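You operate a simulated robot arm through the tools that you are given. There is no shell and no other tool.

You are at the controls of a simulated robot arm. One attempt, no reset.

TASK
Put things in order on the surface of the long work table. At the end: the black splice sample two stands where the white test block stood; the black pad with the orange grip stands where the black splice sample two stood; the silver metal cylinder from the surface of the long work table is on the grey sample case; the yellow squeegee block stands where the black pad with the orange grip stood; the white test block stands where the silver metal cylinder stood; whatever was shut is shut again. Leave all else as you found it, and nothing knocked over.

The check looks at the end state, three seconds after you hand in, the way a careful person would. Anything else that was tipped, shoved, dropped, spilled or broken makes it a failure.

THE ROBOT
A 7-joint arm with a two-finger parallel gripper, fixed in place. Base frame: the origin is on the floor under the middle of its stand, x ahead of it, y to its left, z up; the work surface is at about z = 800. Readings come in mm, degrees, newtons and seconds.
With the tool pointing down near the work surface it reaches from about 240 to 680 mm from the base axis. Its first joint turns from -66.0 to 66.0 degrees. Payload 2.4 kg.
Tool frame: the origin (TCP) lies between the finger pads and is the grasp point; the fingertips stand 30 mm ahead of it; z points along the fingers, y is the line along which they close. Largest opening 94 mm; finger width 28, thickness 10; the body of the gripper, 50 by 96 mm, starts 55 mm behind the TCP.
Orientation is that of the tool frame in the base frame, as a unit quaternion [w, x, y, z]. With the fingers straight down and closing along the base's y, the tool's x points along the base's -x, its y along +y and its z along -z.

THE INTERFACE
- The arm moves only by the tool nudge_tool. Its argument "steps" is a list of rows, each a list of 6 numbers: the shift along the tool's x, y, z in units of 300 mm (1.0 is 300 mm), then the turn, a rotation vector about the tool's x, y, z in units of 90 degrees (1.0 is 90 degrees). In form: [[x, y, z, rx, ry, rz], ...]. A call has 1 to 20 rows; each row is the pose to reach, as a shift and turn from the pose commanded when the call began, along the tool's axes at that moment. "fingers" is the finger opening in cm, from 0 to 9.4, set as the call begins (left out, the last holds). A call with a number of a shift or a turn outside -1 to 1 is refused whole. Each row takes 0.2 s and may step no farther than 50 mm and 8.6 degrees from the row before; otherwise, or with a gripper value out of range, the whole call is refused. A pose out of reach is approached as far as the arm can. The call stops where the force on the tool passes 40 N (or 10 N more than at its start, if that is more) or the arm is blocked; 0.2 s more then pass. Each finger travels about 153 mm/s and halts on what it meets, pressing with about 37 N; the grip force reading is that of the motor and also rises with nothing between the fingers. The clock runs only during rows and for 0.2 s after the last one: add rows that repeat a pose to give the fingers time. The reply holds the time, the measured pose of the TCP, the force on the tool along the base axes, the opening and the grip force, in the units named above and with some noise, with the torque about the TCP (base axes, N m) and any sound that the robot's microphone picked up.
- Cameras (640 x 400 px; columns grow to the right, rows downward): "scene" is fixed at [49.9, 498.3, 1429.6]; the picture's right is [-0.52, -0.85, 0.00], its down [-0.60, 0.37, -0.71] and it looks along [0.61, -0.37, -0.70] (base axes); focal length 324 px, centre (320, 200). "wrist" rides on the gripper at [76, 14, -102] in the tool frame; the picture's right is [-0.18, 0.98, 0.00], its down [-0.75, -0.14, -0.64] and it looks along [-0.63, -0.12, 0.77] (tool axes); focal length 243 px, centre (320, 200). There is no depth. A picture from a camera that has moved, and an enlarged one, comes with that camera's place and axes in the base frame and with its lens.
- capture(camera): a new picture of that camera. The clock stands still meanwhile.
- inspect(camera, box): a new picture of the part [left, top, right, bottom] of that camera's present view, enlarged. The clock stands still meanwhile.
- close_job(): hands the job in; it is judged then, once.

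Places have to be worked out from the pictures, the camera data and where the tool is seen. Open the gripper and draw the arm clear of the work before you hand the job in, unless the task says otherwise.

The tools are called after ">>>" by a JSON object that holds its "fn" and its "kwargs". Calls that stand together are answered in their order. nudge_tool: Moves the arm, as the interface text tells. Its arguments: {"type":"object","properties":{"steps":{"type":"array","items":{"type":"array","items":{"type":"number"}}},"fingers":{"type":"number"}},"required":["steps"]} The other tools are called the same way: capture (camera) takes a picture; inspect (camera, box) takes an enlarged picture of a part of a camera's view; close_job () hands the job in.

At the start:

```text
t: 0.0
tcp_pos: [344.5, 45.7, 1064.3]
orientation: [0.001, 0.0, 1.0, 0.0]
force: [-0.6, 1.1, 0.5]
wrist_torque: [0.02, 0.0, 0.02]
opening: 94.2
gripper_force: 0.1
```

scene: 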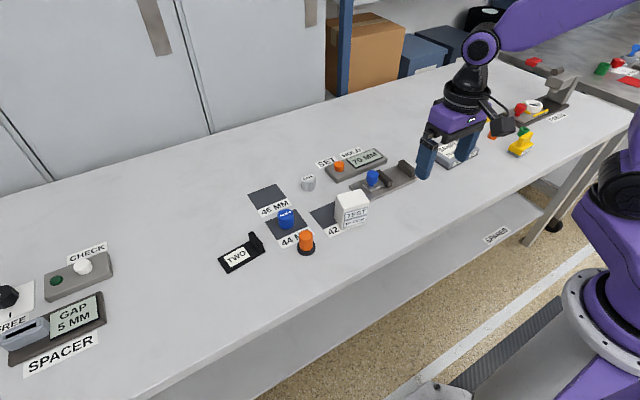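
wrist: 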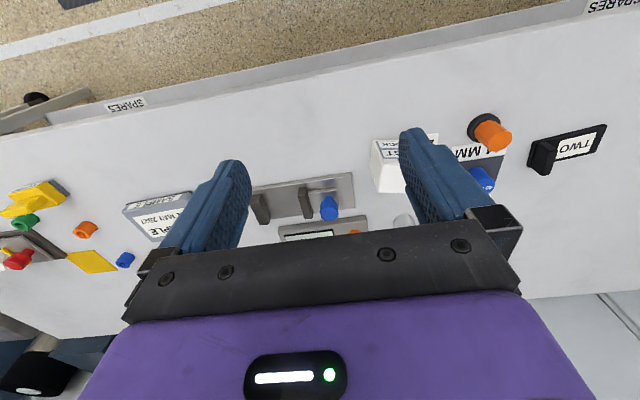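

I start by taking enlarged views of the scene to identify every object and its place.

>>> {"fn": "inspect", "kwargs": {"camera": "scene", "box": [200, 140, 420, 280]}}

>>> {"fn": "inspect", "kwargs": {"camera": "scene", "box": [420, 40, 640, 180]}}

>>> {"fn": "inspect", "kwargs": {"camera": "scene", "box": [0, 230, 220, 380]}}

>>> {"fn": "inspect", "kwargs": {"camera": "wrist", "box": [0, 100, 320, 300]}}

>>> {"fn": "inspect", "kwargs": {"camera": "wrist", "box": [320, 90, 640, 290]}}

```text
2.86 times, centred on (310, 210) of scene
camera zoom: at [49.9, 498.3, 1429.6], right [-0.52, -0.85, 0.0], down [-0.6, 0.37, -0.71], along [0.61, -0.37, -0.7], focal length 925 px, centre (349, 171)
```

zoom: 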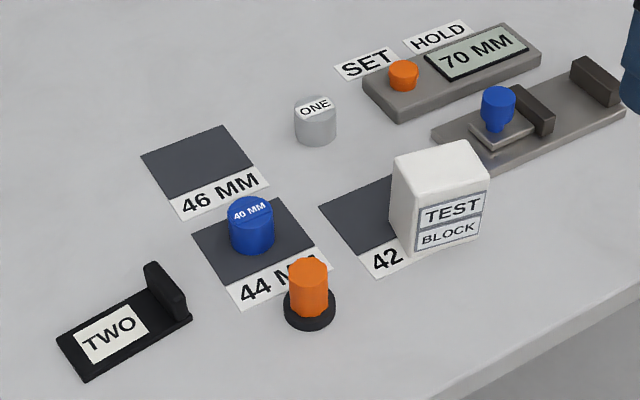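

```text
2.86 times, centred on (530, 110) of scene
camera zoom: at [49.9, 498.3, 1429.6], right [-0.52, -0.85, 0.0], down [-0.6, 0.37, -0.71], along [0.61, -0.37, -0.7], focal length 925 px, centre (-280, 457)
```

zoom: 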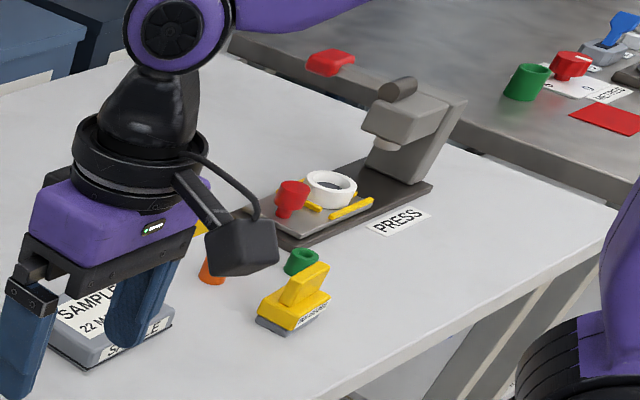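

```text
2.67 times, centred on (110, 305) of scene
camera zoom: at [49.9, 498.3, 1429.6], right [-0.52, -0.85, 0.0], down [-0.6, 0.37, -0.71], along [0.61, -0.37, -0.7], focal length 864 px, centre (880, -80)
```

zoom: 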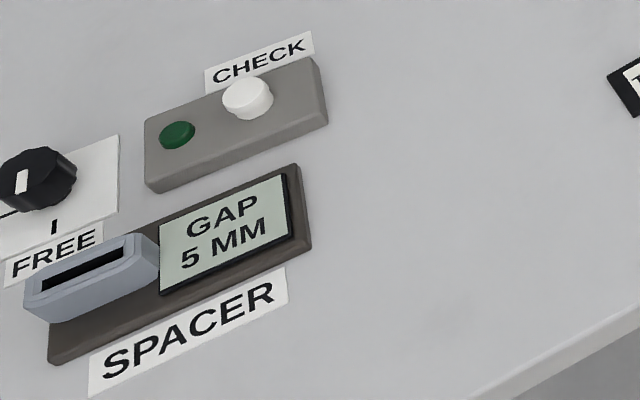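

```text
2.00 times, centred on (160, 200) of wrist
camera zoom: at [268.3, 58.5, 1166.4], right [0.18, 0.98, 0.0], down [0.75, -0.14, 0.64], along [0.63, -0.12, -0.77], focal length 485 px, centre (640, 200)
```

zoom: 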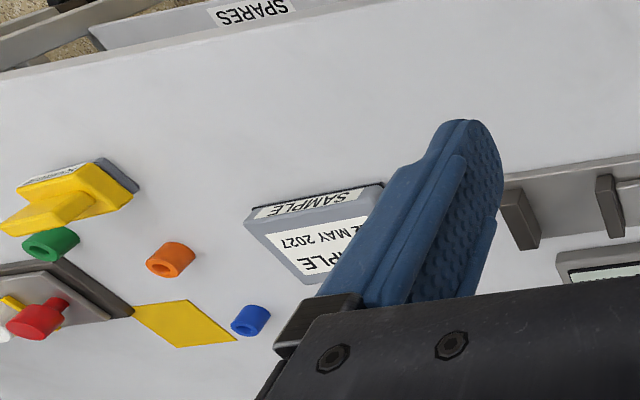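

```text
2.00 times, centred on (480, 190) of wrist
camera zoom: at [268.3, 58.5, 1166.4], right [0.18, 0.98, 0.0], down [0.75, -0.14, 0.64], along [0.63, -0.12, -0.77], focal length 485 px, centre (0, 220)
```

zoom: 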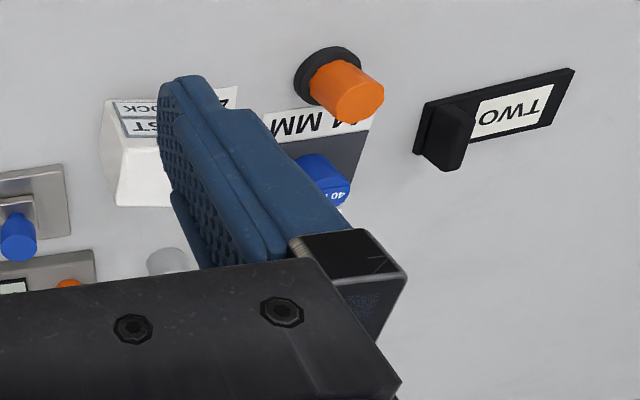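

The cylinder looks to be near (655,165), the test block near (475,143), the case near (540,-303) and the squeegee near (463,-529). I move at height to about (480,150) so the wrist camera can see the left cluster better.

>>> {"fn": "nudge_tool", "kwargs": {"steps": [[-0.11, 0.085, 0, 0, 0, 0], [-0.22, 0.17, 0, 0, 0, 0], [-0.33, 0.26, 0, 0, 0, 0], [-0.45, 0.347, 0, 0, 0, 0]], "fingers": 9.4}}

>>> {"fn": "capture", "kwargs": {"camera": "wrist"}}

>>> {"fn": "capture", "kwargs": {"camera": "scene"}}

```text
t: 1.0
tcp_pos: [481.7, 147.2, 1063.6]
orientation: [0.0, 0.001, 1.0, 0.001]
force: [-0.2, -0.2, -0.5]
wrist_torque: [-0.01, -0.01, 0.02]
opening: 93.9
gripper_force: 0.0
```

```text
taken
camera wrist: at [405.3, 161.0, 1165.9], right [0.18, 0.98, 0.0], down [0.75, -0.14, 0.64], along [0.63, -0.12, -0.77], focal length 243 px, centre (320, 200)
```

wrist: 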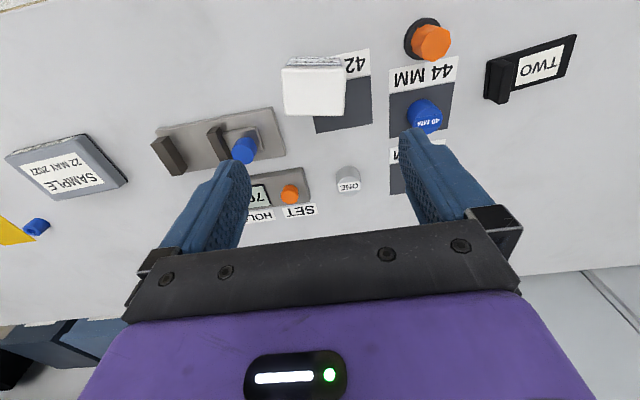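

```text
taken
```

scene: 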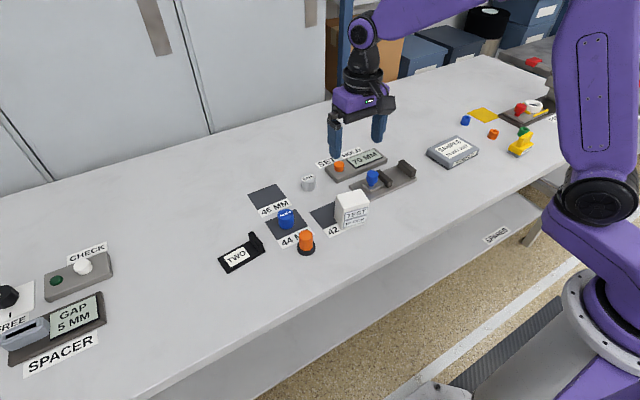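

The overview is good now; I enlarge the wrist picture to measure the objects.

>>> {"fn": "inspect", "kwargs": {"camera": "wrist", "box": [260, 10, 440, 122]}}

>>> {"fn": "inspect", "kwargs": {"camera": "wrist", "box": [380, 10, 590, 140]}}

>>> {"fn": "inspect", "kwargs": {"camera": "wrist", "box": [240, 110, 420, 222]}}

>>> {"fn": "inspect", "kwargs": {"camera": "wrist", "box": [0, 110, 180, 260]}}

>>> {"fn": "inspect", "kwargs": {"camera": "scene", "box": [400, 60, 600, 185]}}

```text
3.56 times, centred on (350, 66) of wrist
camera zoom: at [405.3, 161.0, 1165.9], right [0.18, 0.98, 0.0], down [0.75, -0.14, 0.64], along [0.63, -0.12, -0.77], focal length 863 px, centre (213, 676)
```

zoom: 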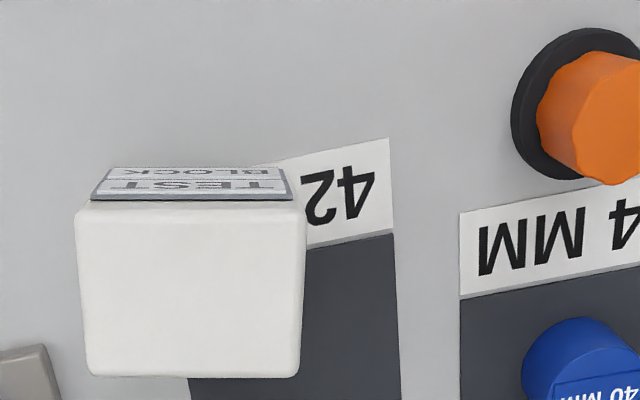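

```text
3.05 times, centred on (485, 75) of wrist
camera zoom: at [405.3, 161.0, 1165.9], right [0.18, 0.98, 0.0], down [0.75, -0.14, 0.64], along [0.63, -0.12, -0.77], focal length 739 px, centre (-183, 581)
```

zoom: 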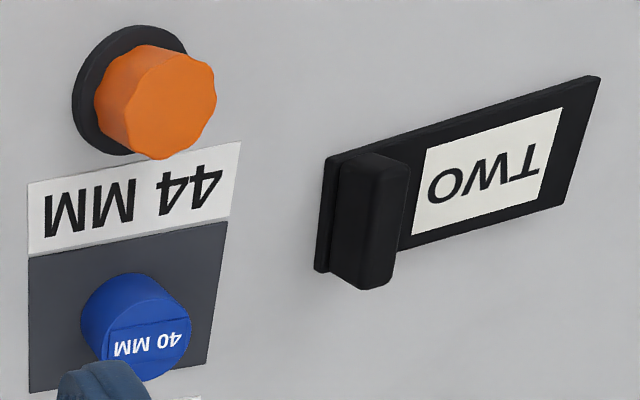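

```text
3.56 times, centred on (330, 166) of wrist
camera zoom: at [405.3, 161.0, 1165.9], right [0.18, 0.98, 0.0], down [0.75, -0.14, 0.64], along [0.63, -0.12, -0.77], focal length 863 px, centre (284, 321)
```

zoom: 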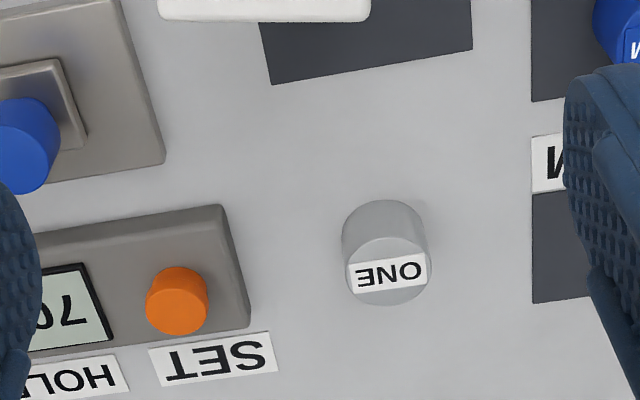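

```text
2.67 times, centred on (90, 185) of wrist
camera zoom: at [405.3, 161.0, 1165.9], right [0.18, 0.98, 0.0], down [0.75, -0.14, 0.64], along [0.63, -0.12, -0.77], focal length 647 px, centre (933, 240)
```

zoom: 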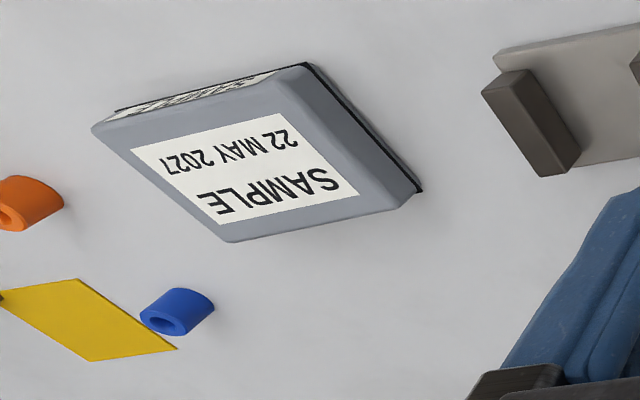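

```text
3.20 times, centred on (500, 122) of scene
camera zoom: at [49.9, 498.3, 1429.6], right [-0.52, -0.85, 0.0], down [-0.6, 0.37, -0.71], along [0.61, -0.37, -0.7], focal length 1036 px, centre (-256, 448)
```

zoom: 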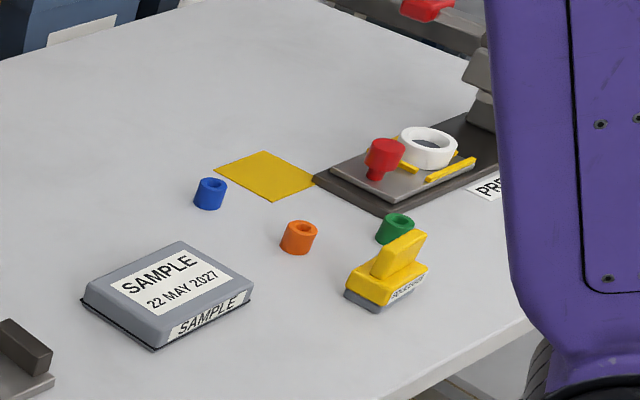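

The wrist rays put the cylinder at about (657,165.5), about 42 mm across and 32 mm high. I move to about (600,165,900) for a close look before grasping.

>>> {"fn": "nudge_tool", "kwargs": {"steps": [[-0.08, 0.012, 0.11, 0, 0, 0], [-0.16, 0.024, 0.22, 0, 0, 0], [-0.24, 0.036, 0.33, 0, 0, 0], [-0.32, 0.048, 0.44, 0, 0, 0], [-0.394, 0.06, 0.545, 0, 0, 0], [-0.394, 0.06, 0.545, 0, 0, 0]], "fingers": 7.5}}

>>> {"fn": "capture", "kwargs": {"camera": "wrist"}}

>>> {"fn": "capture", "kwargs": {"camera": "scene"}}

```text
t: 2.4
tcp_pos: [599.6, 168.0, 900.5]
orientation: [0.0, 0.0, 1.0, -0.001]
force: [0.4, -0.6, -0.1]
wrist_torque: [0.03, 0.0, 0.0]
opening: 74.9
gripper_force: 0.1
```

```text
taken
camera wrist: at [522.9, 181.9, 1002.1], right [0.18, 0.98, 0.0], down [0.75, -0.14, 0.64], along [0.63, -0.12, -0.77], focal length 243 px, centre (320, 200)
```

wrist: 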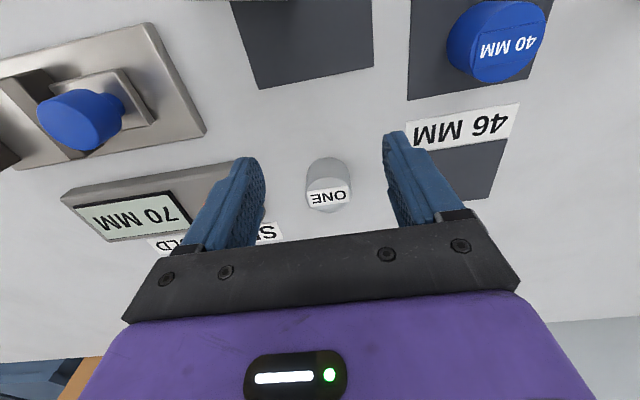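

```text
taken
```

scene: 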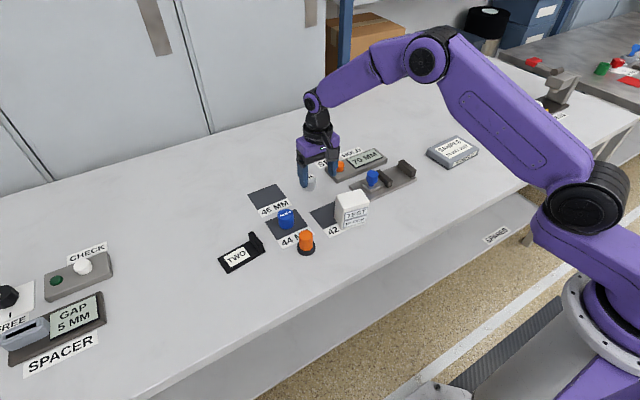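

>>> {"fn": "inspect", "kwargs": {"camera": "wrist", "box": [256, 130, 416, 230]}}

```text
4.00 times, centred on (336, 180) of wrist
camera zoom: at [522.9, 181.9, 1002.1], right [0.18, 0.98, 0.0], down [0.75, -0.14, 0.64], along [0.63, -0.12, -0.77], focal length 970 px, centre (256, 280)
```

zoom: 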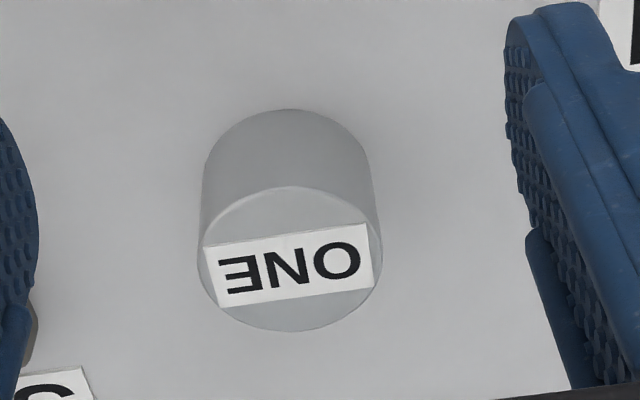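

The cylinder centre is at about (657.5,164.7), with its top at z≈832. I move above it at the current height first to check the reach.

>>> {"fn": "nudge_tool", "kwargs": {"steps": [[-0.1, -0.011, 0, 0, 0, 0], [-0.192, -0.011, 0, 0, 0, 0], [-0.192, -0.011, 0, 0, 0, 0]], "fingers": 7.0}}

>>> {"fn": "capture", "kwargs": {"camera": "wrist"}}

```text
t: 3.2
tcp_pos: [656.0, 163.5, 900.4]
orientation: [0.001, 0.0, 1.0, 0.0]
force: [-0.8, 0.4, 0.7]
wrist_torque: [0.03, 0.03, 0.03]
opening: 69.9
gripper_force: 0.1
```

```text
taken
camera wrist: at [579.7, 176.7, 1002.4], right [0.18, 0.98, 0.0], down [0.75, -0.14, 0.64], along [0.63, -0.12, -0.77], focal length 243 px, centre (320, 200)
```

wrist: 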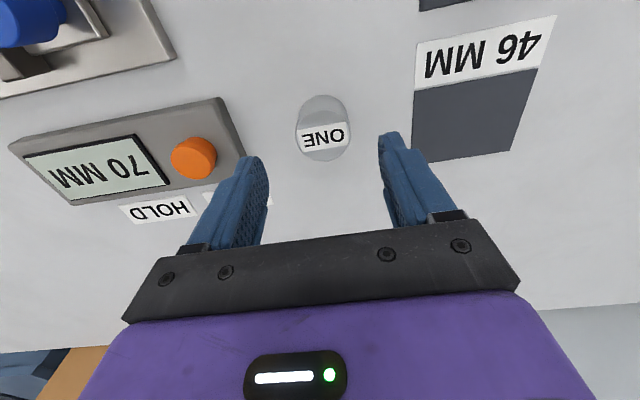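

The tool is over the cylinder and the reach is fine. I descend to z≈834 with the fingers open on either side.

>>> {"fn": "nudge_tool", "kwargs": {"steps": [[-0.008, 0.003, 0.08, 0, 0, 0], [-0.008, 0.003, 0.15, 0, 0, 0], [-0.008, 0.003, 0.19, 0, 0, 0], [-0.008, 0.003, 0.22, 0, 0, 0], [-0.008, 0.003, 0.22, 0, 0, 0]]}}

>>> {"fn": "capture", "kwargs": {"camera": "wrist"}}

>>> {"fn": "inspect", "kwargs": {"camera": "scene", "box": [220, 110, 420, 235]}}

```text
t: 4.4
tcp_pos: [659.6, 164.1, 834.7]
orientation: [0.0, 0.0, 1.0, 0.0]
force: [0.1, 0.4, -0.1]
wrist_torque: [-0.04, 0.0, -0.06]
opening: 70.2
gripper_force: 0.2
```

```text
taken
camera wrist: at [582.5, 177.5, 936.9], right [0.18, 0.98, 0.0], down [0.75, -0.14, 0.64], along [0.63, -0.12, -0.77], focal length 243 px, centre (320, 200)
```

wrist: 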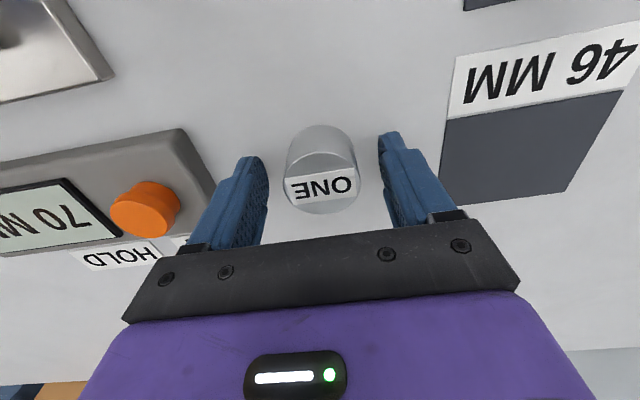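

```text
3.20 times, centred on (320, 172) of scene
camera zoom: at [49.9, 498.3, 1429.6], right [-0.52, -0.85, 0.0], down [-0.6, 0.37, -0.71], along [0.61, -0.37, -0.7], focal length 1036 px, centre (320, 288)
```

zoom: 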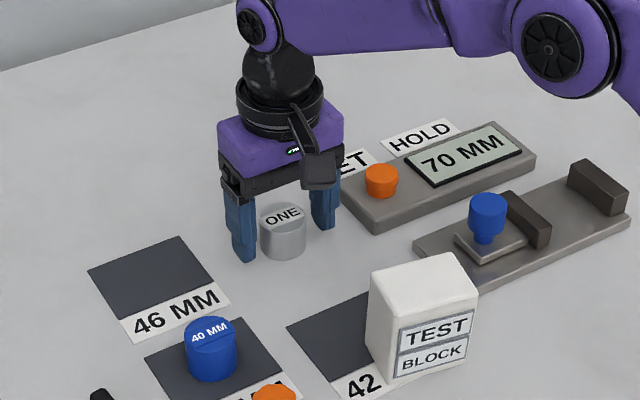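

The cylinder sits centred between the fingers, so I close on it.

>>> {"fn": "nudge_tool", "kwargs": {"steps": [[0, 0, 0, 0, 0, 0], [0, 0, 0, 0, 0, 0], [0, 0, 0, 0, 0, 0]], "fingers": 2.5}}

```text
t: 5.2
tcp_pos: [660.5, 164.6, 834.6]
orientation: [0.0, 0.0, 1.0, 0.0]
force: [0.5, 0.3, 0.0]
wrist_torque: [0.02, -0.02, -0.01]
opening: 41.0
gripper_force: 37.1
```

The grip holds at 41 mm. I lift straight up, then head towards the case at height.

>>> {"fn": "nudge_tool", "kwargs": {"steps": [[0, 0, -0.04, 0, 0, 0], [0, 0, -0.15, 0, 0, 0], [0, 0, -0.3, 0, 0, 0], [0.06, -0.05, -0.45, 0, 0, 0], [0.13, -0.18, -0.5, 0, 0, 0], [0.2, -0.31, -0.5, 0, 0, 0], [0.27, -0.44, -0.5, 0, 0, 0], [0.34, -0.57, -0.5, 0, 0, 0], [0.41, -0.7, -0.5, 0, 0, 0], [0.48, -0.83, -0.5, 0, 0, 0], [0.55, -0.96, -0.5, 0, 0, 0], [0.55, -0.96, -0.5, 0, 0, 0]]}}

>>> {"fn": "capture", "kwargs": {"camera": "wrist"}}

>>> {"fn": "capture", "kwargs": {"camera": "scene"}}

```text
refused: row 4 steps farther than a row can; nothing moved
```

```text
taken
camera wrist: at [582.4, 177.5, 937.0], right [0.18, 0.98, 0.0], down [0.75, -0.14, 0.64], along [0.63, -0.12, -0.77], focal length 243 px, centre (320, 200)
```

wrist: 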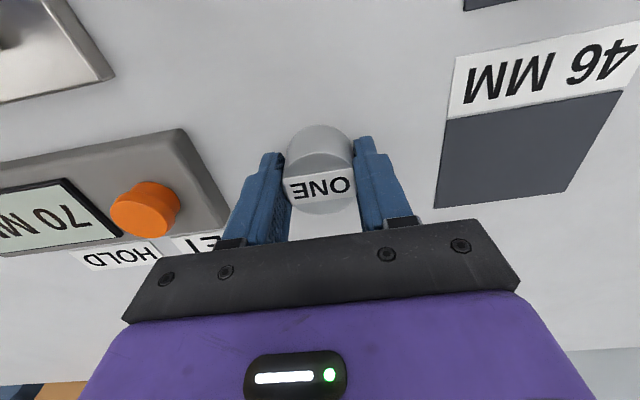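

```text
taken
```

scene: 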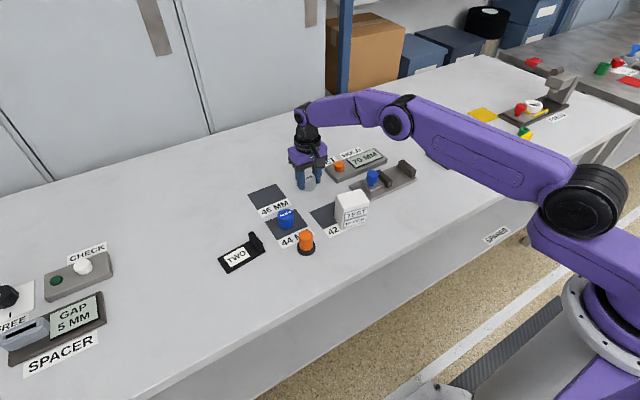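

The call was refused for one oversized row, and nothing moved. I resend it with smaller steps.

>>> {"fn": "nudge_tool", "kwargs": {"steps": [[0, 0, -0.04, 0, 0, 0], [0, 0, -0.15, 0, 0, 0], [0, 0, -0.29, 0, 0, 0], [0.02, -0.02, -0.42, 0, 0, 0], [0.08, -0.12, -0.5, 0, 0, 0], [0.14, -0.25, -0.5, 0, 0, 0], [0.2, -0.38, -0.5, 0, 0, 0], [0.27, -0.51, -0.5, 0, 0, 0], [0.34, -0.64, -0.5, 0, 0, 0], [0.41, -0.77, -0.5, 0, 0, 0], [0.48, -0.9, -0.5, 0, 0, 0], [0.55, -1.0, -0.5, 0, 0, 0], [0.55, -1.0, -0.5, 0, 0, 0]]}}

>>> {"fn": "capture", "kwargs": {"camera": "wrist"}}

>>> {"fn": "capture", "kwargs": {"camera": "scene"}}

```text
t: 8.0
tcp_pos: [491.8, -136.1, 985.0]
orientation: [0.0, 0.0, 1.0, 0.0]
force: [-0.7, -0.7, -1.8]
wrist_torque: [0.02, -0.03, -0.01]
opening: 41.2
gripper_force: 36.7
```

```text
taken
camera wrist: at [414.6, -122.6, 1086.3], right [0.18, 0.98, 0.0], down [0.75, -0.14, 0.64], along [0.63, -0.12, -0.77], focal length 243 px, centre (320, 200)
```

wrist: 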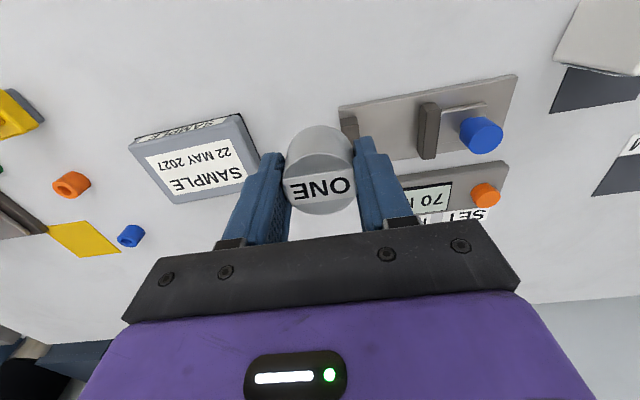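

```text
taken
```

scene: 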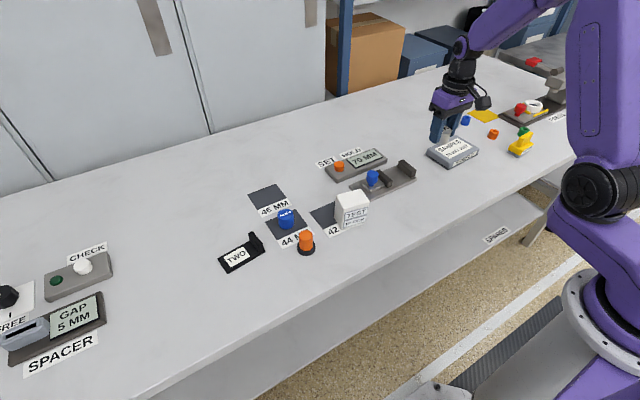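

The cylinder is held with a weight reading of about 1.8 N. I enlarge the case to measure its lid and height.

>>> {"fn": "inspect", "kwargs": {"camera": "wrist", "box": [110, 90, 290, 202]}}

>>> {"fn": "inspect", "kwargs": {"camera": "wrist", "box": [0, 70, 180, 270]}}

>>> {"fn": "inspect", "kwargs": {"camera": "scene", "box": [410, 80, 570, 180]}}

```text
3.56 times, centred on (200, 146) of wrist
camera zoom: at [414.6, -122.6, 1086.3], right [0.18, 0.98, 0.0], down [0.75, -0.14, 0.64], along [0.63, -0.12, -0.77], focal length 863 px, centre (747, 392)
```

zoom: 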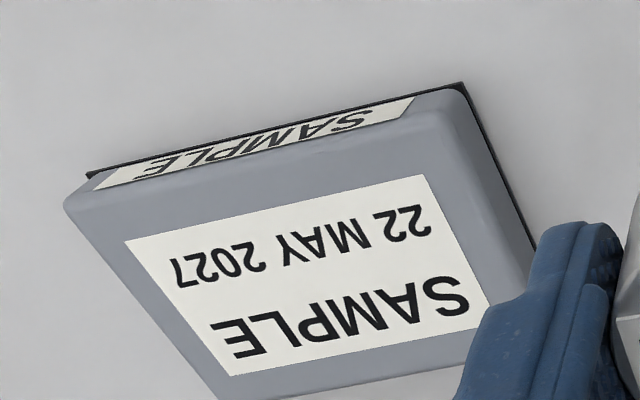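

```text
2.00 times, centred on (90, 170) of wrist
camera zoom: at [414.6, -122.6, 1086.3], right [0.18, 0.98, 0.0], down [0.75, -0.14, 0.64], along [0.63, -0.12, -0.77], focal length 485 px, centre (780, 260)
```

zoom: 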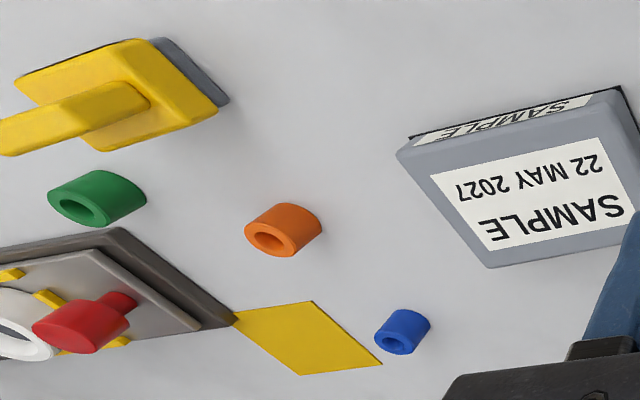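

```text
4.00 times, centred on (490, 130) of scene
camera zoom: at [49.9, 498.3, 1429.6], right [-0.52, -0.85, 0.0], down [-0.6, 0.37, -0.71], along [0.61, -0.37, -0.7], focal length 1296 px, centre (-360, 480)
```

zoom: 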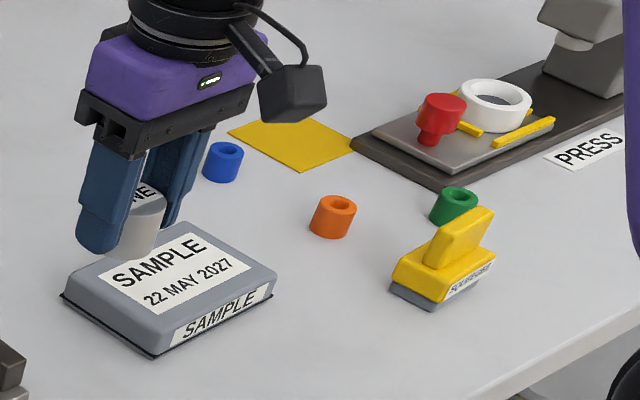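

The case lid's centre is at about (545,-298), with its top at z≈829–833. I move above it and lower to a TCP height of about 885, so the cylinder's bottom is at about 850.

>>> {"fn": "nudge_tool", "kwargs": {"steps": [[-0.04, -0.13, 0, 0, 0, 0], [-0.08, -0.26, 0, 0, 0, 0], [-0.12, -0.39, 0, 0, 0, 0], [-0.173, -0.54, 0, 0, 0, 0], [-0.173, -0.54, 0.12, 0, 0, 0], [-0.173, -0.54, 0.25, 0, 0, 0], [-0.173, -0.54, 0.333, 0, 0, 0], [-0.173, -0.54, 0.333, 0, 0, 0]]}}

>>> {"fn": "capture", "kwargs": {"camera": "wrist"}}

>>> {"fn": "inspect", "kwargs": {"camera": "scene", "box": [410, 80, 570, 180]}}

```text
t: 9.8
tcp_pos: [543.8, -297.2, 883.9]
orientation: [0.0, 0.001, 1.0, 0.0]
force: [0.4, -0.3, -1.1]
wrist_torque: [-0.03, 0.02, -0.01]
opening: 41.4
gripper_force: 36.5
```

```text
taken
camera wrist: at [466.4, -283.3, 986.1], right [0.18, 0.98, 0.0], down [0.75, -0.14, 0.64], along [0.63, -0.12, -0.77], focal length 243 px, centre (320, 200)
```

wrist: 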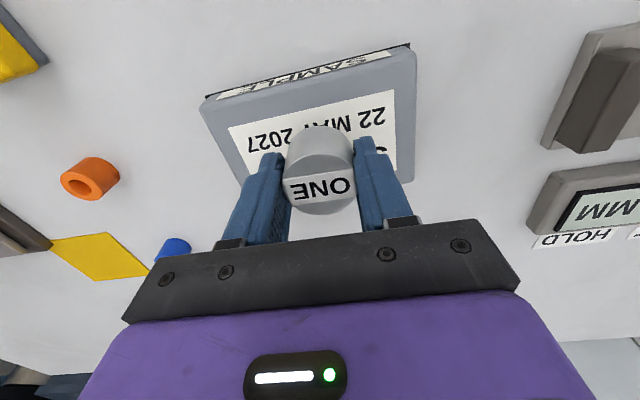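

```text
4.00 times, centred on (490, 130) of scene
camera zoom: at [49.9, 498.3, 1429.6], right [-0.52, -0.85, 0.0], down [-0.6, 0.37, -0.71], along [0.61, -0.37, -0.7], focal length 1296 px, centre (-360, 480)
```

zoom: 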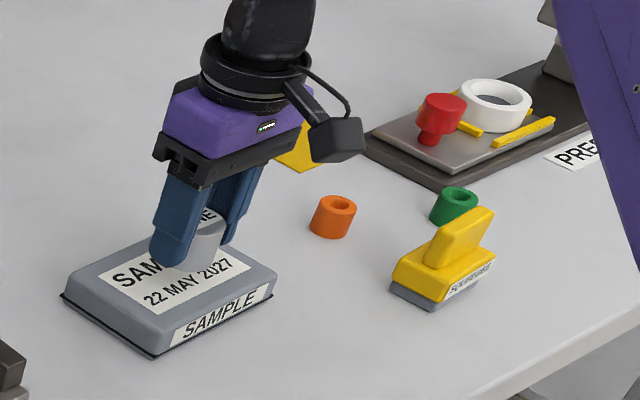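

The cylinder is above the lid's middle. I lower gently towards contact in small steps.

>>> {"fn": "nudge_tool", "kwargs": {"steps": [[-0.006, -0.01, 0.017, 0, 0, 0], [-0.006, -0.01, 0.034, 0, 0, 0], [-0.006, -0.01, 0.045, 0, 0, 0], [-0.006, -0.01, 0.045, 0, 0, 0]]}}

>>> {"fn": "inspect", "kwargs": {"camera": "scene", "box": [410, 110, 490, 180]}}

```text
t: 10.8
tcp_pos: [545.8, -301.3, 872.3]
orientation: [0.0, 0.001, 1.0, 0.0]
force: [0.0, -0.1, -1.4]
wrist_torque: [0.0, 0.02, 0.02]
opening: 41.0
gripper_force: 37.1
```

```text
5.71 times, centred on (450, 145) of scene
camera zoom: at [49.9, 498.3, 1429.6], right [-0.52, -0.85, 0.0], down [-0.6, 0.37, -0.71], along [0.61, -0.37, -0.7], focal length 1851 px, centre (-423, 514)
```

zoom: 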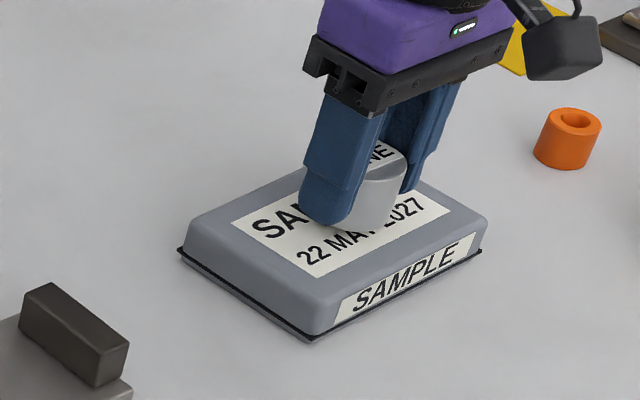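

No contact yet. I continue in 2 mm steps and watch the force.

>>> {"fn": "nudge_tool", "kwargs": {"steps": [[0, 0, 0.007, 0, 0, 0], [0, 0, 0.013, 0, 0, 0], [0, 0, 0.013, 0, 0, 0]]}}

```text
t: 11.6
tcp_pos: [546.9, -300.0, 868.0]
orientation: [0.001, 0.0, 1.0, 0.0]
force: [-0.2, 0.7, -1.5]
wrist_torque: [0.0, 0.0, 0.0]
opening: 40.9
gripper_force: 36.5
```

>>> {"fn": "nudge_tool", "kwargs": {"steps": [[0, 0, 0.007, 0, 0, 0], [0, 0, 0.007, 0, 0, 0]]}}

```text
t: 12.2
tcp_pos: [545.9, -300.2, 866.2]
orientation: [0.0, 0.0, 1.0, 0.0]
force: [-0.6, 0.8, -1.6]
wrist_torque: [0.0, -0.03, 0.04]
opening: 41.1
gripper_force: 37.1
```

Still no contact at TCP z 866, so I lower another 2 mm.

>>> {"fn": "nudge_tool", "kwargs": {"steps": [[0, 0, 0.005, 0, 0, 0], [0, 0, 0.005, 0, 0, 0]]}}

```text
t: 12.8
tcp_pos: [545.7, -299.7, 864.8]
orientation: [0.0, 0.0, 1.0, 0.0]
force: [-3.0, 0.5, 7.4]
wrist_torque: [0.01, 0.11, -0.01]
opening: 41.1
gripper_force: 37.1
```

Contact now reads +7.4 N, so the lid is at z≈830. I release with a modest opening, then retreat straight up.

>>> {"fn": "nudge_tool", "kwargs": {"steps": [[0, 0, 0, 0, 0, 0], [0, 0, 0, 0, 0, 0], [0, 0, 0, 0, 0, 0]], "fingers": 6.5}}

>>> {"fn": "capture", "kwargs": {"camera": "wrist"}}

```text
t: 13.6
tcp_pos: [546.0, -299.6, 864.2]
orientation: [0.001, 0.0, 1.0, 0.0]
force: [-0.8, -0.6, 0.1]
wrist_torque: [0.0, 0.01, -0.04]
opening: 65.0
gripper_force: 0.0
```

```text
taken
camera wrist: at [469.6, -286.6, 966.3], right [0.18, 0.98, 0.0], down [0.75, -0.14, 0.64], along [0.63, -0.12, -0.77], focal length 243 px, centre (320, 200)
```

wrist: 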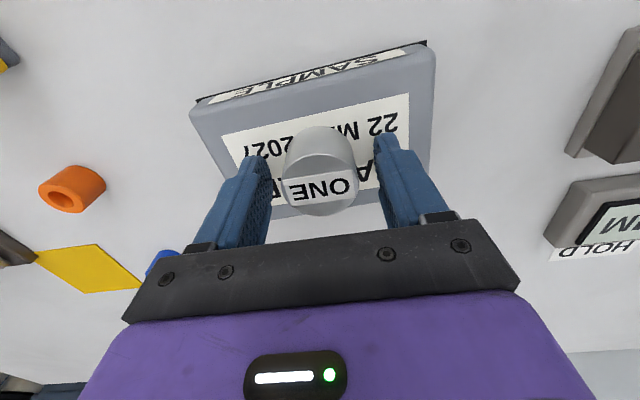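

The cylinder stands on the lid. I rise, then go to look at the yellow squeegee for its position and reach.

>>> {"fn": "nudge_tool", "kwargs": {"steps": [[0, 0, -0.08, 0, 0, 0], [0, 0, -0.2, 0, 0, 0], [0, 0, -0.33, 0, 0, 0], [0, 0, -0.45, 0, 0, 0], [0.1, -0.12, -0.45, 0, 0, 0], [0.2, -0.24, -0.45, 0, 0, 0], [0.3, -0.36, -0.45, 0, 0, 0], [0.4, -0.47, -0.45, 0, 0, 0], [0.48, -0.57, -0.45, 0, 0, 0], [0.48, -0.57, -0.45, 0, 0, 0]]}}

>>> {"fn": "capture", "kwargs": {"camera": "wrist"}}

>>> {"fn": "capture", "kwargs": {"camera": "scene"}}

```text
t: 15.8
tcp_pos: [400.8, -471.7, 995.9]
orientation: [0.0, 0.001, 1.0, 0.0]
force: [-0.5, 0.1, -0.5]
wrist_torque: [0.01, 0.0, 0.0]
opening: 64.8
gripper_force: 0.1
```

```text
taken
camera wrist: at [324.7, -458.4, 1097.9], right [0.18, 0.98, 0.0], down [0.75, -0.14, 0.64], along [0.63, -0.12, -0.77], focal length 243 px, centre (320, 200)
```

wrist: 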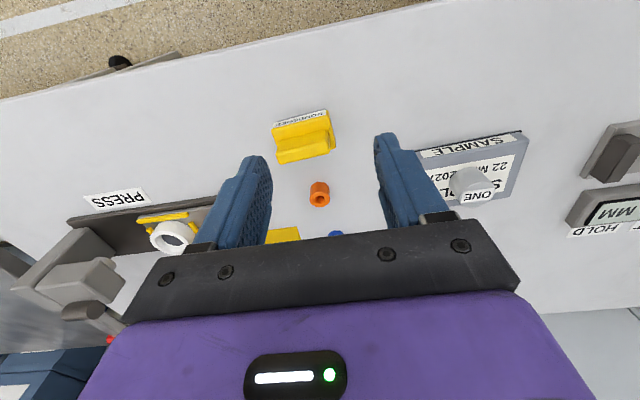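

```text
taken
```

scene: 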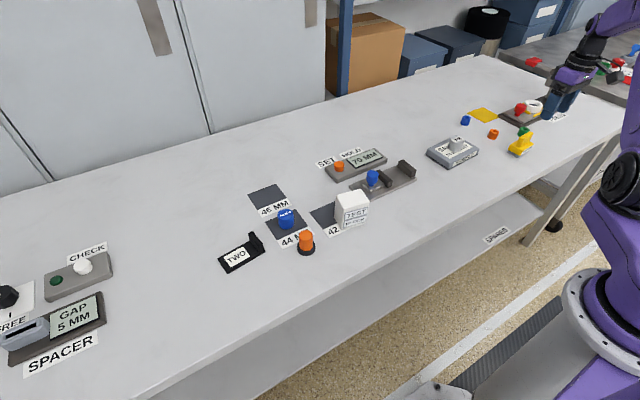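

>>> {"fn": "inspect", "kwargs": {"camera": "wrist", "box": [240, 90, 380, 215]}}

>>> {"fn": "inspect", "kwargs": {"camera": "scene", "box": [470, 90, 570, 170]}}

```text
3.20 times, centred on (310, 152) of wrist
camera zoom: at [324.7, -458.4, 1097.9], right [0.18, 0.98, 0.0], down [0.75, -0.14, 0.64], along [0.63, -0.12, -0.77], focal length 776 px, centre (352, 352)
```

zoom: 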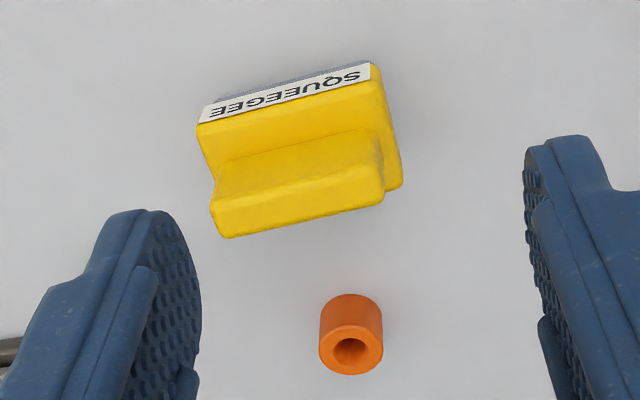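

```text
5.00 times, centred on (520, 130) of scene
camera zoom: at [49.9, 498.3, 1429.6], right [-0.52, -0.85, 0.0], down [-0.6, 0.37, -0.71], along [0.61, -0.37, -0.7], focal length 1619 px, centre (-680, 550)
```

zoom: 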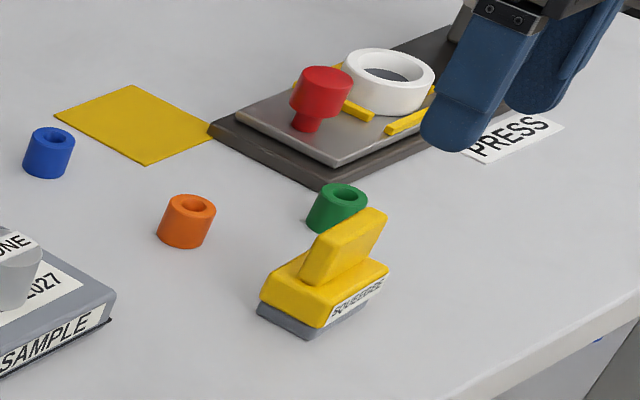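

The squeegee is at about (451,-500), with its long side about 69 mm, turned about 8°, so it is within reach. I head back at height to the test block and open the fingers wide.

>>> {"fn": "nudge_tool", "kwargs": {"steps": [[0, 0.16, 0, 0, 0, 0], [0, 0.32, 0, 0, 0, 0], [0, 0.48, 0, 0, 0, 0], [0, 0.64, 0, 0, 0, 0], [0, 0.8, 0, 0, 0, 0], [0, 0.96, 0, 0, 0, 0]], "fingers": 9.4}}

>>> {"fn": "nudge_tool", "kwargs": {"steps": [[0, 0.16, 0, 0, 0, 0], [0, 0.32, 0, 0, 0, 0], [0, 0.48, 0, 0, 0, 0], [0, 0.64, 0, 0, 0, 0], [0, 0.8, 0, 0, 0, 0], [0, 0.96, 0, 0, 0, 0], [0, 1.0, 0, 0, 0, 0], [0, 1.0, 0, 0, 0, 0]]}}

>>> {"fn": "capture", "kwargs": {"camera": "wrist"}}

>>> {"fn": "inspect", "kwargs": {"camera": "scene", "box": [290, 165, 410, 240]}}

```text
t: 17.2
tcp_pos: [404.9, -182.4, 999.3]
orientation: [-0.001, 0.0, 1.0, 0.001]
force: [0.3, 0.4, -0.3]
wrist_torque: [-0.02, 0.0, 0.01]
opening: 93.8
gripper_force: 0.1
```

```text
t: 19.0
tcp_pos: [400.8, 115.7, 998.5]
orientation: [0.0, 0.001, 1.0, -0.001]
force: [0.6, -0.2, -0.4]
wrist_torque: [-0.03, 0.01, 0.0]
opening: 94.1
gripper_force: 0.1
```

```text
taken
camera wrist: at [325.5, 128.9, 1100.5], right [0.18, 0.98, 0.0], down [0.75, -0.14, 0.64], along [0.63, -0.12, -0.77], focal length 243 px, centre (320, 200)
```

wrist: 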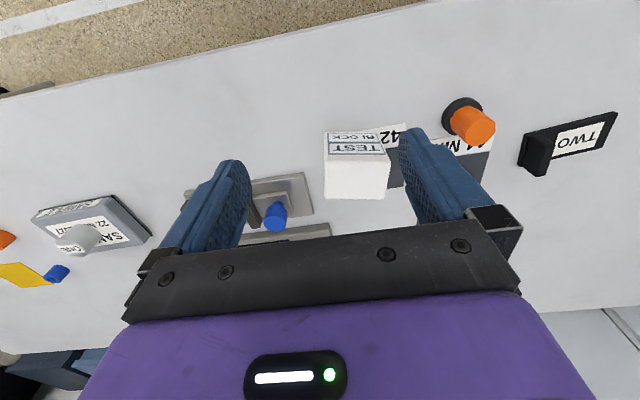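

```text
5.33 times, centred on (350, 202) of scene
camera zoom: at [49.8, 498.3, 1429.6], right [-0.52, -0.85, 0.0], down [-0.6, 0.36, -0.71], along [0.61, -0.37, -0.7], focal length 1727 px, centre (160, 187)
```

zoom: 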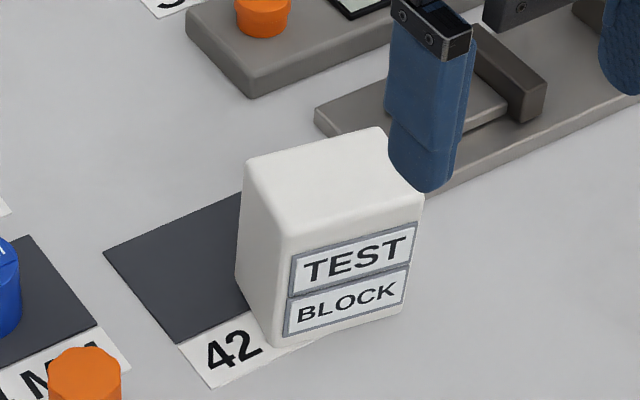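

>>> {"fn": "inspect", "kwargs": {"camera": "wrist", "box": [290, 110, 420, 210]}}

```text
4.00 times, centred on (355, 160) of wrist
camera zoom: at [325.5, 128.9, 1100.5], right [0.18, 0.98, 0.0], down [0.75, -0.14, 0.64], along [0.63, -0.12, -0.77], focal length 970 px, centre (180, 360)
```

zoom: 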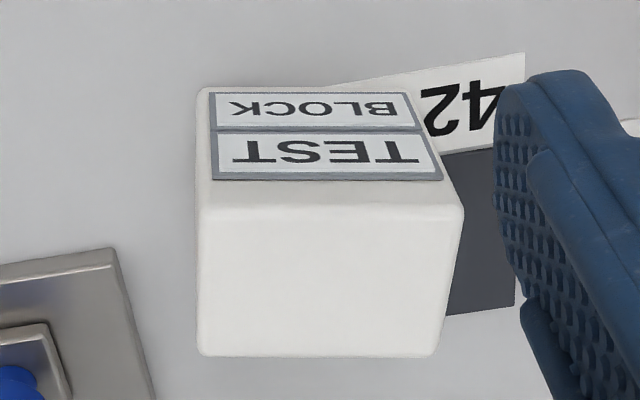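

The test block's centre is about (490,140), its top is z≈874, and it is turned about 11° clockwise. I move above it with the matching turn.

>>> {"fn": "nudge_tool", "kwargs": {"steps": [[-0.1, 0.027, 0.03, 0, 0, 0.04], [-0.2, 0.054, 0.07, 0, 0, 0.08], [-0.297, 0.081, 0.128, 0, 0, 0.122], [-0.297, 0.081, 0.128, 0, 0, 0.122]], "fingers": 9.4}}

>>> {"fn": "capture", "kwargs": {"camera": "wrist"}}

```text
t: 20.0
tcp_pos: [491.6, 139.2, 959.6]
orientation: [0.0, 0.097, 0.995, 0.0]
force: [-0.6, 0.2, -0.2]
wrist_torque: [0.01, 0.01, 0.0]
opening: 94.1
gripper_force: 0.0
```

```text
taken
camera wrist: at [418.4, 167.1, 1062.6], right [0.37, 0.93, 0.0], down [0.71, -0.28, 0.64], along [0.6, -0.24, -0.77], focal length 243 px, centre (320, 200)
```

wrist: 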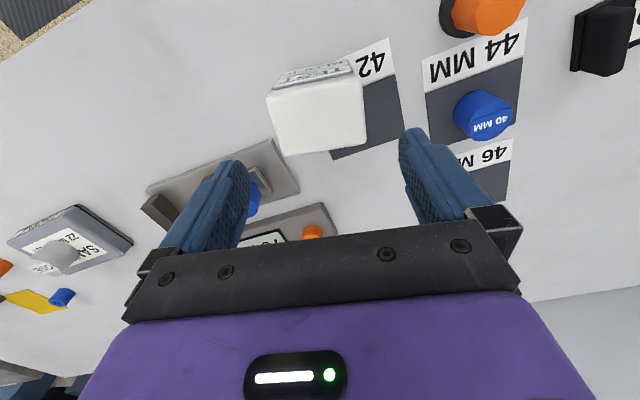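

The tool is aligned over the block, with its centre computed at about (488,140). I descend to TCP z≈840 with the fingers fully open.

>>> {"fn": "nudge_tool", "kwargs": {"steps": [[0.007, 0.002, 0.08, 0, 0, 0], [0.007, 0.002, 0.16, 0, 0, 0], [0.007, 0.002, 0.22, 0, 0, 0], [0.007, 0.002, 0.28, 0, 0, 0], [0.007, 0.002, 0.34, 0, 0, 0], [0.007, 0.002, 0.398, 0, 0, 0], [0.007, 0.002, 0.398, 0, 0, 0]]}}

>>> {"fn": "capture", "kwargs": {"camera": "wrist"}}

>>> {"fn": "inspect", "kwargs": {"camera": "scene", "box": [290, 145, 410, 240]}}

```text
t: 21.6
tcp_pos: [489.3, 141.6, 841.1]
orientation: [0.0, 0.096, 0.995, 0.0]
force: [-0.3, -0.2, 0.2]
wrist_torque: [0.0, -0.03, 0.04]
opening: 94.0
gripper_force: 0.1
```

```text
taken
camera wrist: at [416.8, 169.5, 942.3], right [0.37, 0.93, 0.0], down [0.71, -0.28, 0.64], along [0.6, -0.24, -0.77], focal length 243 px, centre (320, 200)
```

wrist: 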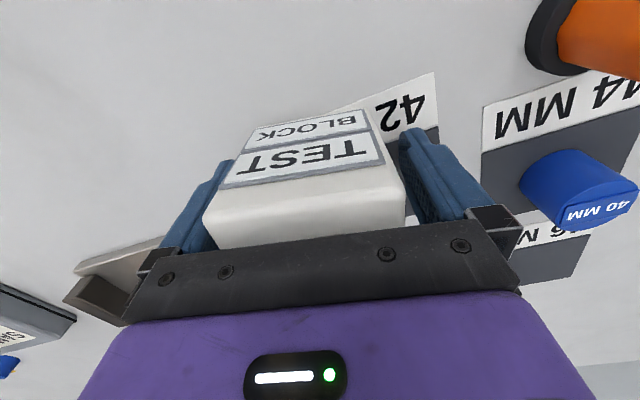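

```text
4.21 times, centred on (350, 192) of scene
camera zoom: at [49.9, 498.3, 1429.6], right [-0.52, -0.85, 0.0], down [-0.6, 0.37, -0.71], along [0.61, -0.37, -0.7], focal length 1364 px, centre (194, 232)
```

zoom: 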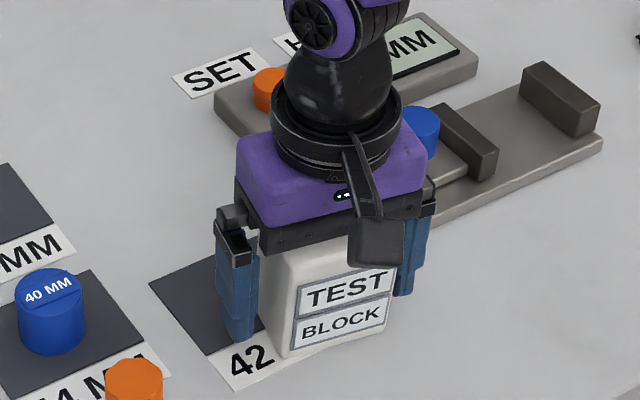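

Both fingers straddle the block. I close on it.

>>> {"fn": "nudge_tool", "kwargs": {"steps": [[0, 0, 0, 0, 0, 0], [0, 0, 0, 0, 0, 0], [0, 0, 0, 0, 0, 0]], "fingers": 5.5}}

>>> {"fn": "capture", "kwargs": {"camera": "wrist"}}

```text
t: 22.4
tcp_pos: [489.3, 140.5, 840.9]
orientation: [-0.001, 0.097, 0.995, 0.001]
force: [-2.8, -7.2, 6.5]
wrist_torque: [0.03, -0.04, -0.01]
opening: 74.2
gripper_force: 36.8
```

```text
taken
camera wrist: at [416.7, 168.7, 942.6], right [0.37, 0.93, 0.0], down [0.71, -0.28, 0.64], along [0.6, -0.24, -0.77], focal length 243 px, centre (320, 200)
```

wrist: 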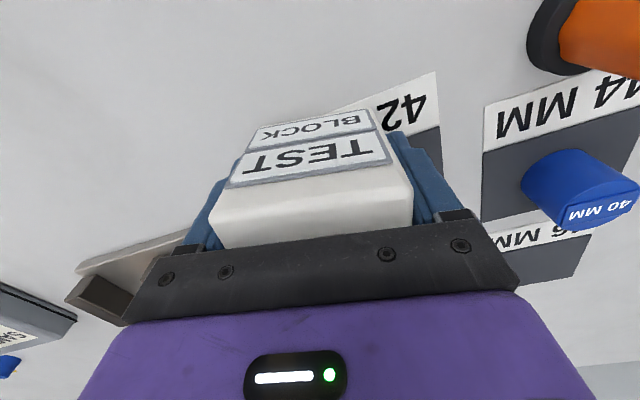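

The block is gripped at 74 mm. I lift straight up about 80 mm and carry it to above the cylinder's old spot at (658.5,164.5).

>>> {"fn": "nudge_tool", "kwargs": {"steps": [[0, 0, -0.03, 0, 0, 0], [0, 0, -0.1, 0, 0, 0], [0, 0, -0.2, 0, 0, 0], [0, 0, -0.27, 0, 0, 0], [-0.11, 0.037, -0.27, 0, 0, 0], [-0.22, 0.075, -0.27, 0, 0, 0], [-0.33, 0.112, -0.27, 0, 0, 0], [-0.44, 0.15, -0.27, 0, 0, 0], [-0.538, 0.187, -0.27, 0, 0, 0], [-0.538, 0.187, -0.27, 0, 0, 0]]}}

>>> {"fn": "capture", "kwargs": {"camera": "wrist"}}

>>> {"fn": "inspect", "kwargs": {"camera": "scene", "box": [220, 100, 420, 225]}}

```text
t: 24.6
tcp_pos: [660.5, 166.0, 920.1]
orientation: [-0.001, 0.095, 0.995, -0.002]
force: [-0.3, -0.4, -2.1]
wrist_torque: [0.0, -0.04, 0.02]
opening: 73.9
gripper_force: 36.7
```

```text
taken
camera wrist: at [587.4, 194.1, 1022.7], right [0.37, 0.93, 0.0], down [0.71, -0.28, 0.64], along [0.6, -0.24, -0.77], focal length 243 px, centre (320, 200)
```

wrist: 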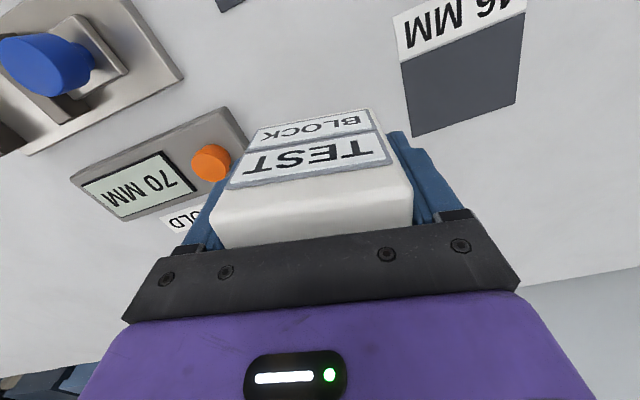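

```text
3.20 times, centred on (320, 162) of scene
camera zoom: at [49.9, 498.3, 1429.5], right [-0.52, -0.85, 0.0], down [-0.6, 0.37, -0.71], along [0.61, -0.37, -0.7], focal length 1036 px, centre (320, 320)
```

zoom: 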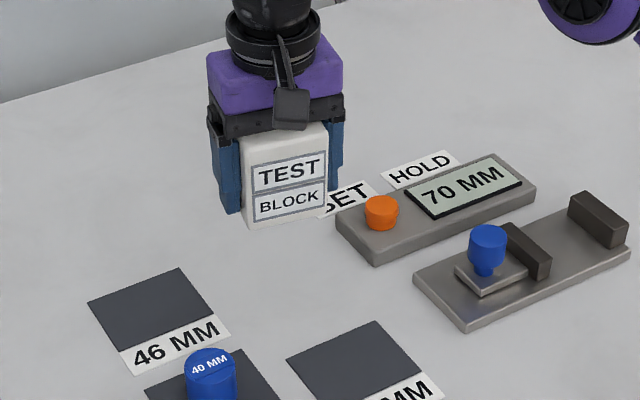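

The block is above the target, clear of the SET/HOLD unit. I lower it to a few mm above the table.

>>> {"fn": "nudge_tool", "kwargs": {"steps": [[0.003, -0.003, 0.08, 0, 0, 0], [0.003, -0.003, 0.16, 0, 0, 0], [0.003, -0.003, 0.21, 0, 0, 0], [0.003, -0.003, 0.24, 0, 0, 0], [0.003, -0.003, 0.253, 0, 0, 0], [0.003, -0.003, 0.253, 0, 0, 0]]}}

>>> {"fn": "inspect", "kwargs": {"camera": "scene", "box": [220, 100, 420, 225]}}

```text
t: 26.0
tcp_pos: [659.3, 166.3, 845.4]
orientation: [-0.001, 0.096, 0.995, 0.0]
force: [-0.2, 0.3, -3.1]
wrist_torque: [0.0, -0.02, 0.01]
opening: 74.0
gripper_force: 37.4
```

```text
3.20 times, centred on (320, 162) of scene
camera zoom: at [49.9, 498.3, 1429.5], right [-0.52, -0.85, 0.0], down [-0.6, 0.37, -0.71], along [0.61, -0.37, -0.7], focal length 1036 px, centre (320, 320)
```

zoom: 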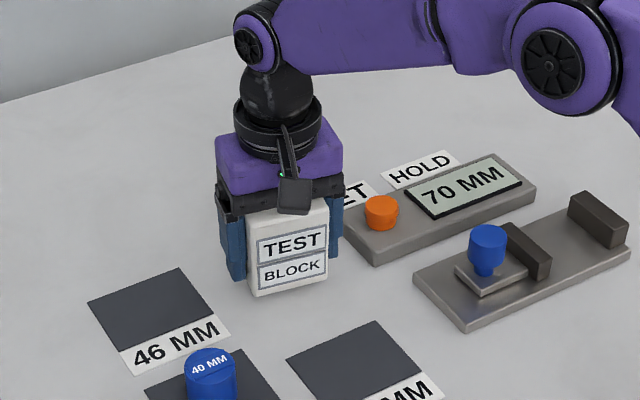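

I lower in 2 mm steps until the table takes the load.

>>> {"fn": "nudge_tool", "kwargs": {"steps": [[0, 0, 0.007, 0, 0, 0], [0, 0, 0.007, 0, 0, 0]]}}

>>> {"fn": "nudge_tool", "kwargs": {"steps": [[0, 0, 0.007, 0, 0, 0], [0, 0, 0.007, 0, 0, 0]]}}

```text
t: 26.6
tcp_pos: [658.2, 166.1, 844.2]
orientation: [0.0, 0.096, 0.995, -0.001]
force: [-0.5, -1.1, -2.1]
wrist_torque: [0.03, -0.01, -0.02]
opening: 74.3
gripper_force: 36.4
```

```text
t: 27.2
tcp_pos: [657.9, 164.7, 842.3]
orientation: [0.001, 0.096, 0.995, 0.0]
force: [-0.4, 0.2, -3.3]
wrist_torque: [0.01, -0.02, 0.01]
opening: 74.0
gripper_force: 36.8
```

>>> {"fn": "nudge_tool", "kwargs": {"steps": [[0, 0, 0.006, 0, 0, 0], [0, 0, 0.006, 0, 0, 0]]}}

```text
t: 27.8
tcp_pos: [658.8, 164.4, 841.0]
orientation: [0.0, 0.095, 0.995, 0.001]
force: [-0.6, 0.9, -2.6]
wrist_torque: [0.01, 0.0, -0.01]
opening: 74.0
gripper_force: 37.0
```

>>> {"fn": "nudge_tool", "kwargs": {"steps": [[0, 0, 0.005, 0, 0, 0], [0, 0, 0.005, 0, 0, 0]]}}

```text
t: 28.4
tcp_pos: [658.6, 165.1, 840.1]
orientation: [0.0, 0.096, 0.995, 0.0]
force: [-0.7, 0.2, 2.3]
wrist_torque: [0.01, 0.17, 0.05]
opening: 74.3
gripper_force: 37.2
```

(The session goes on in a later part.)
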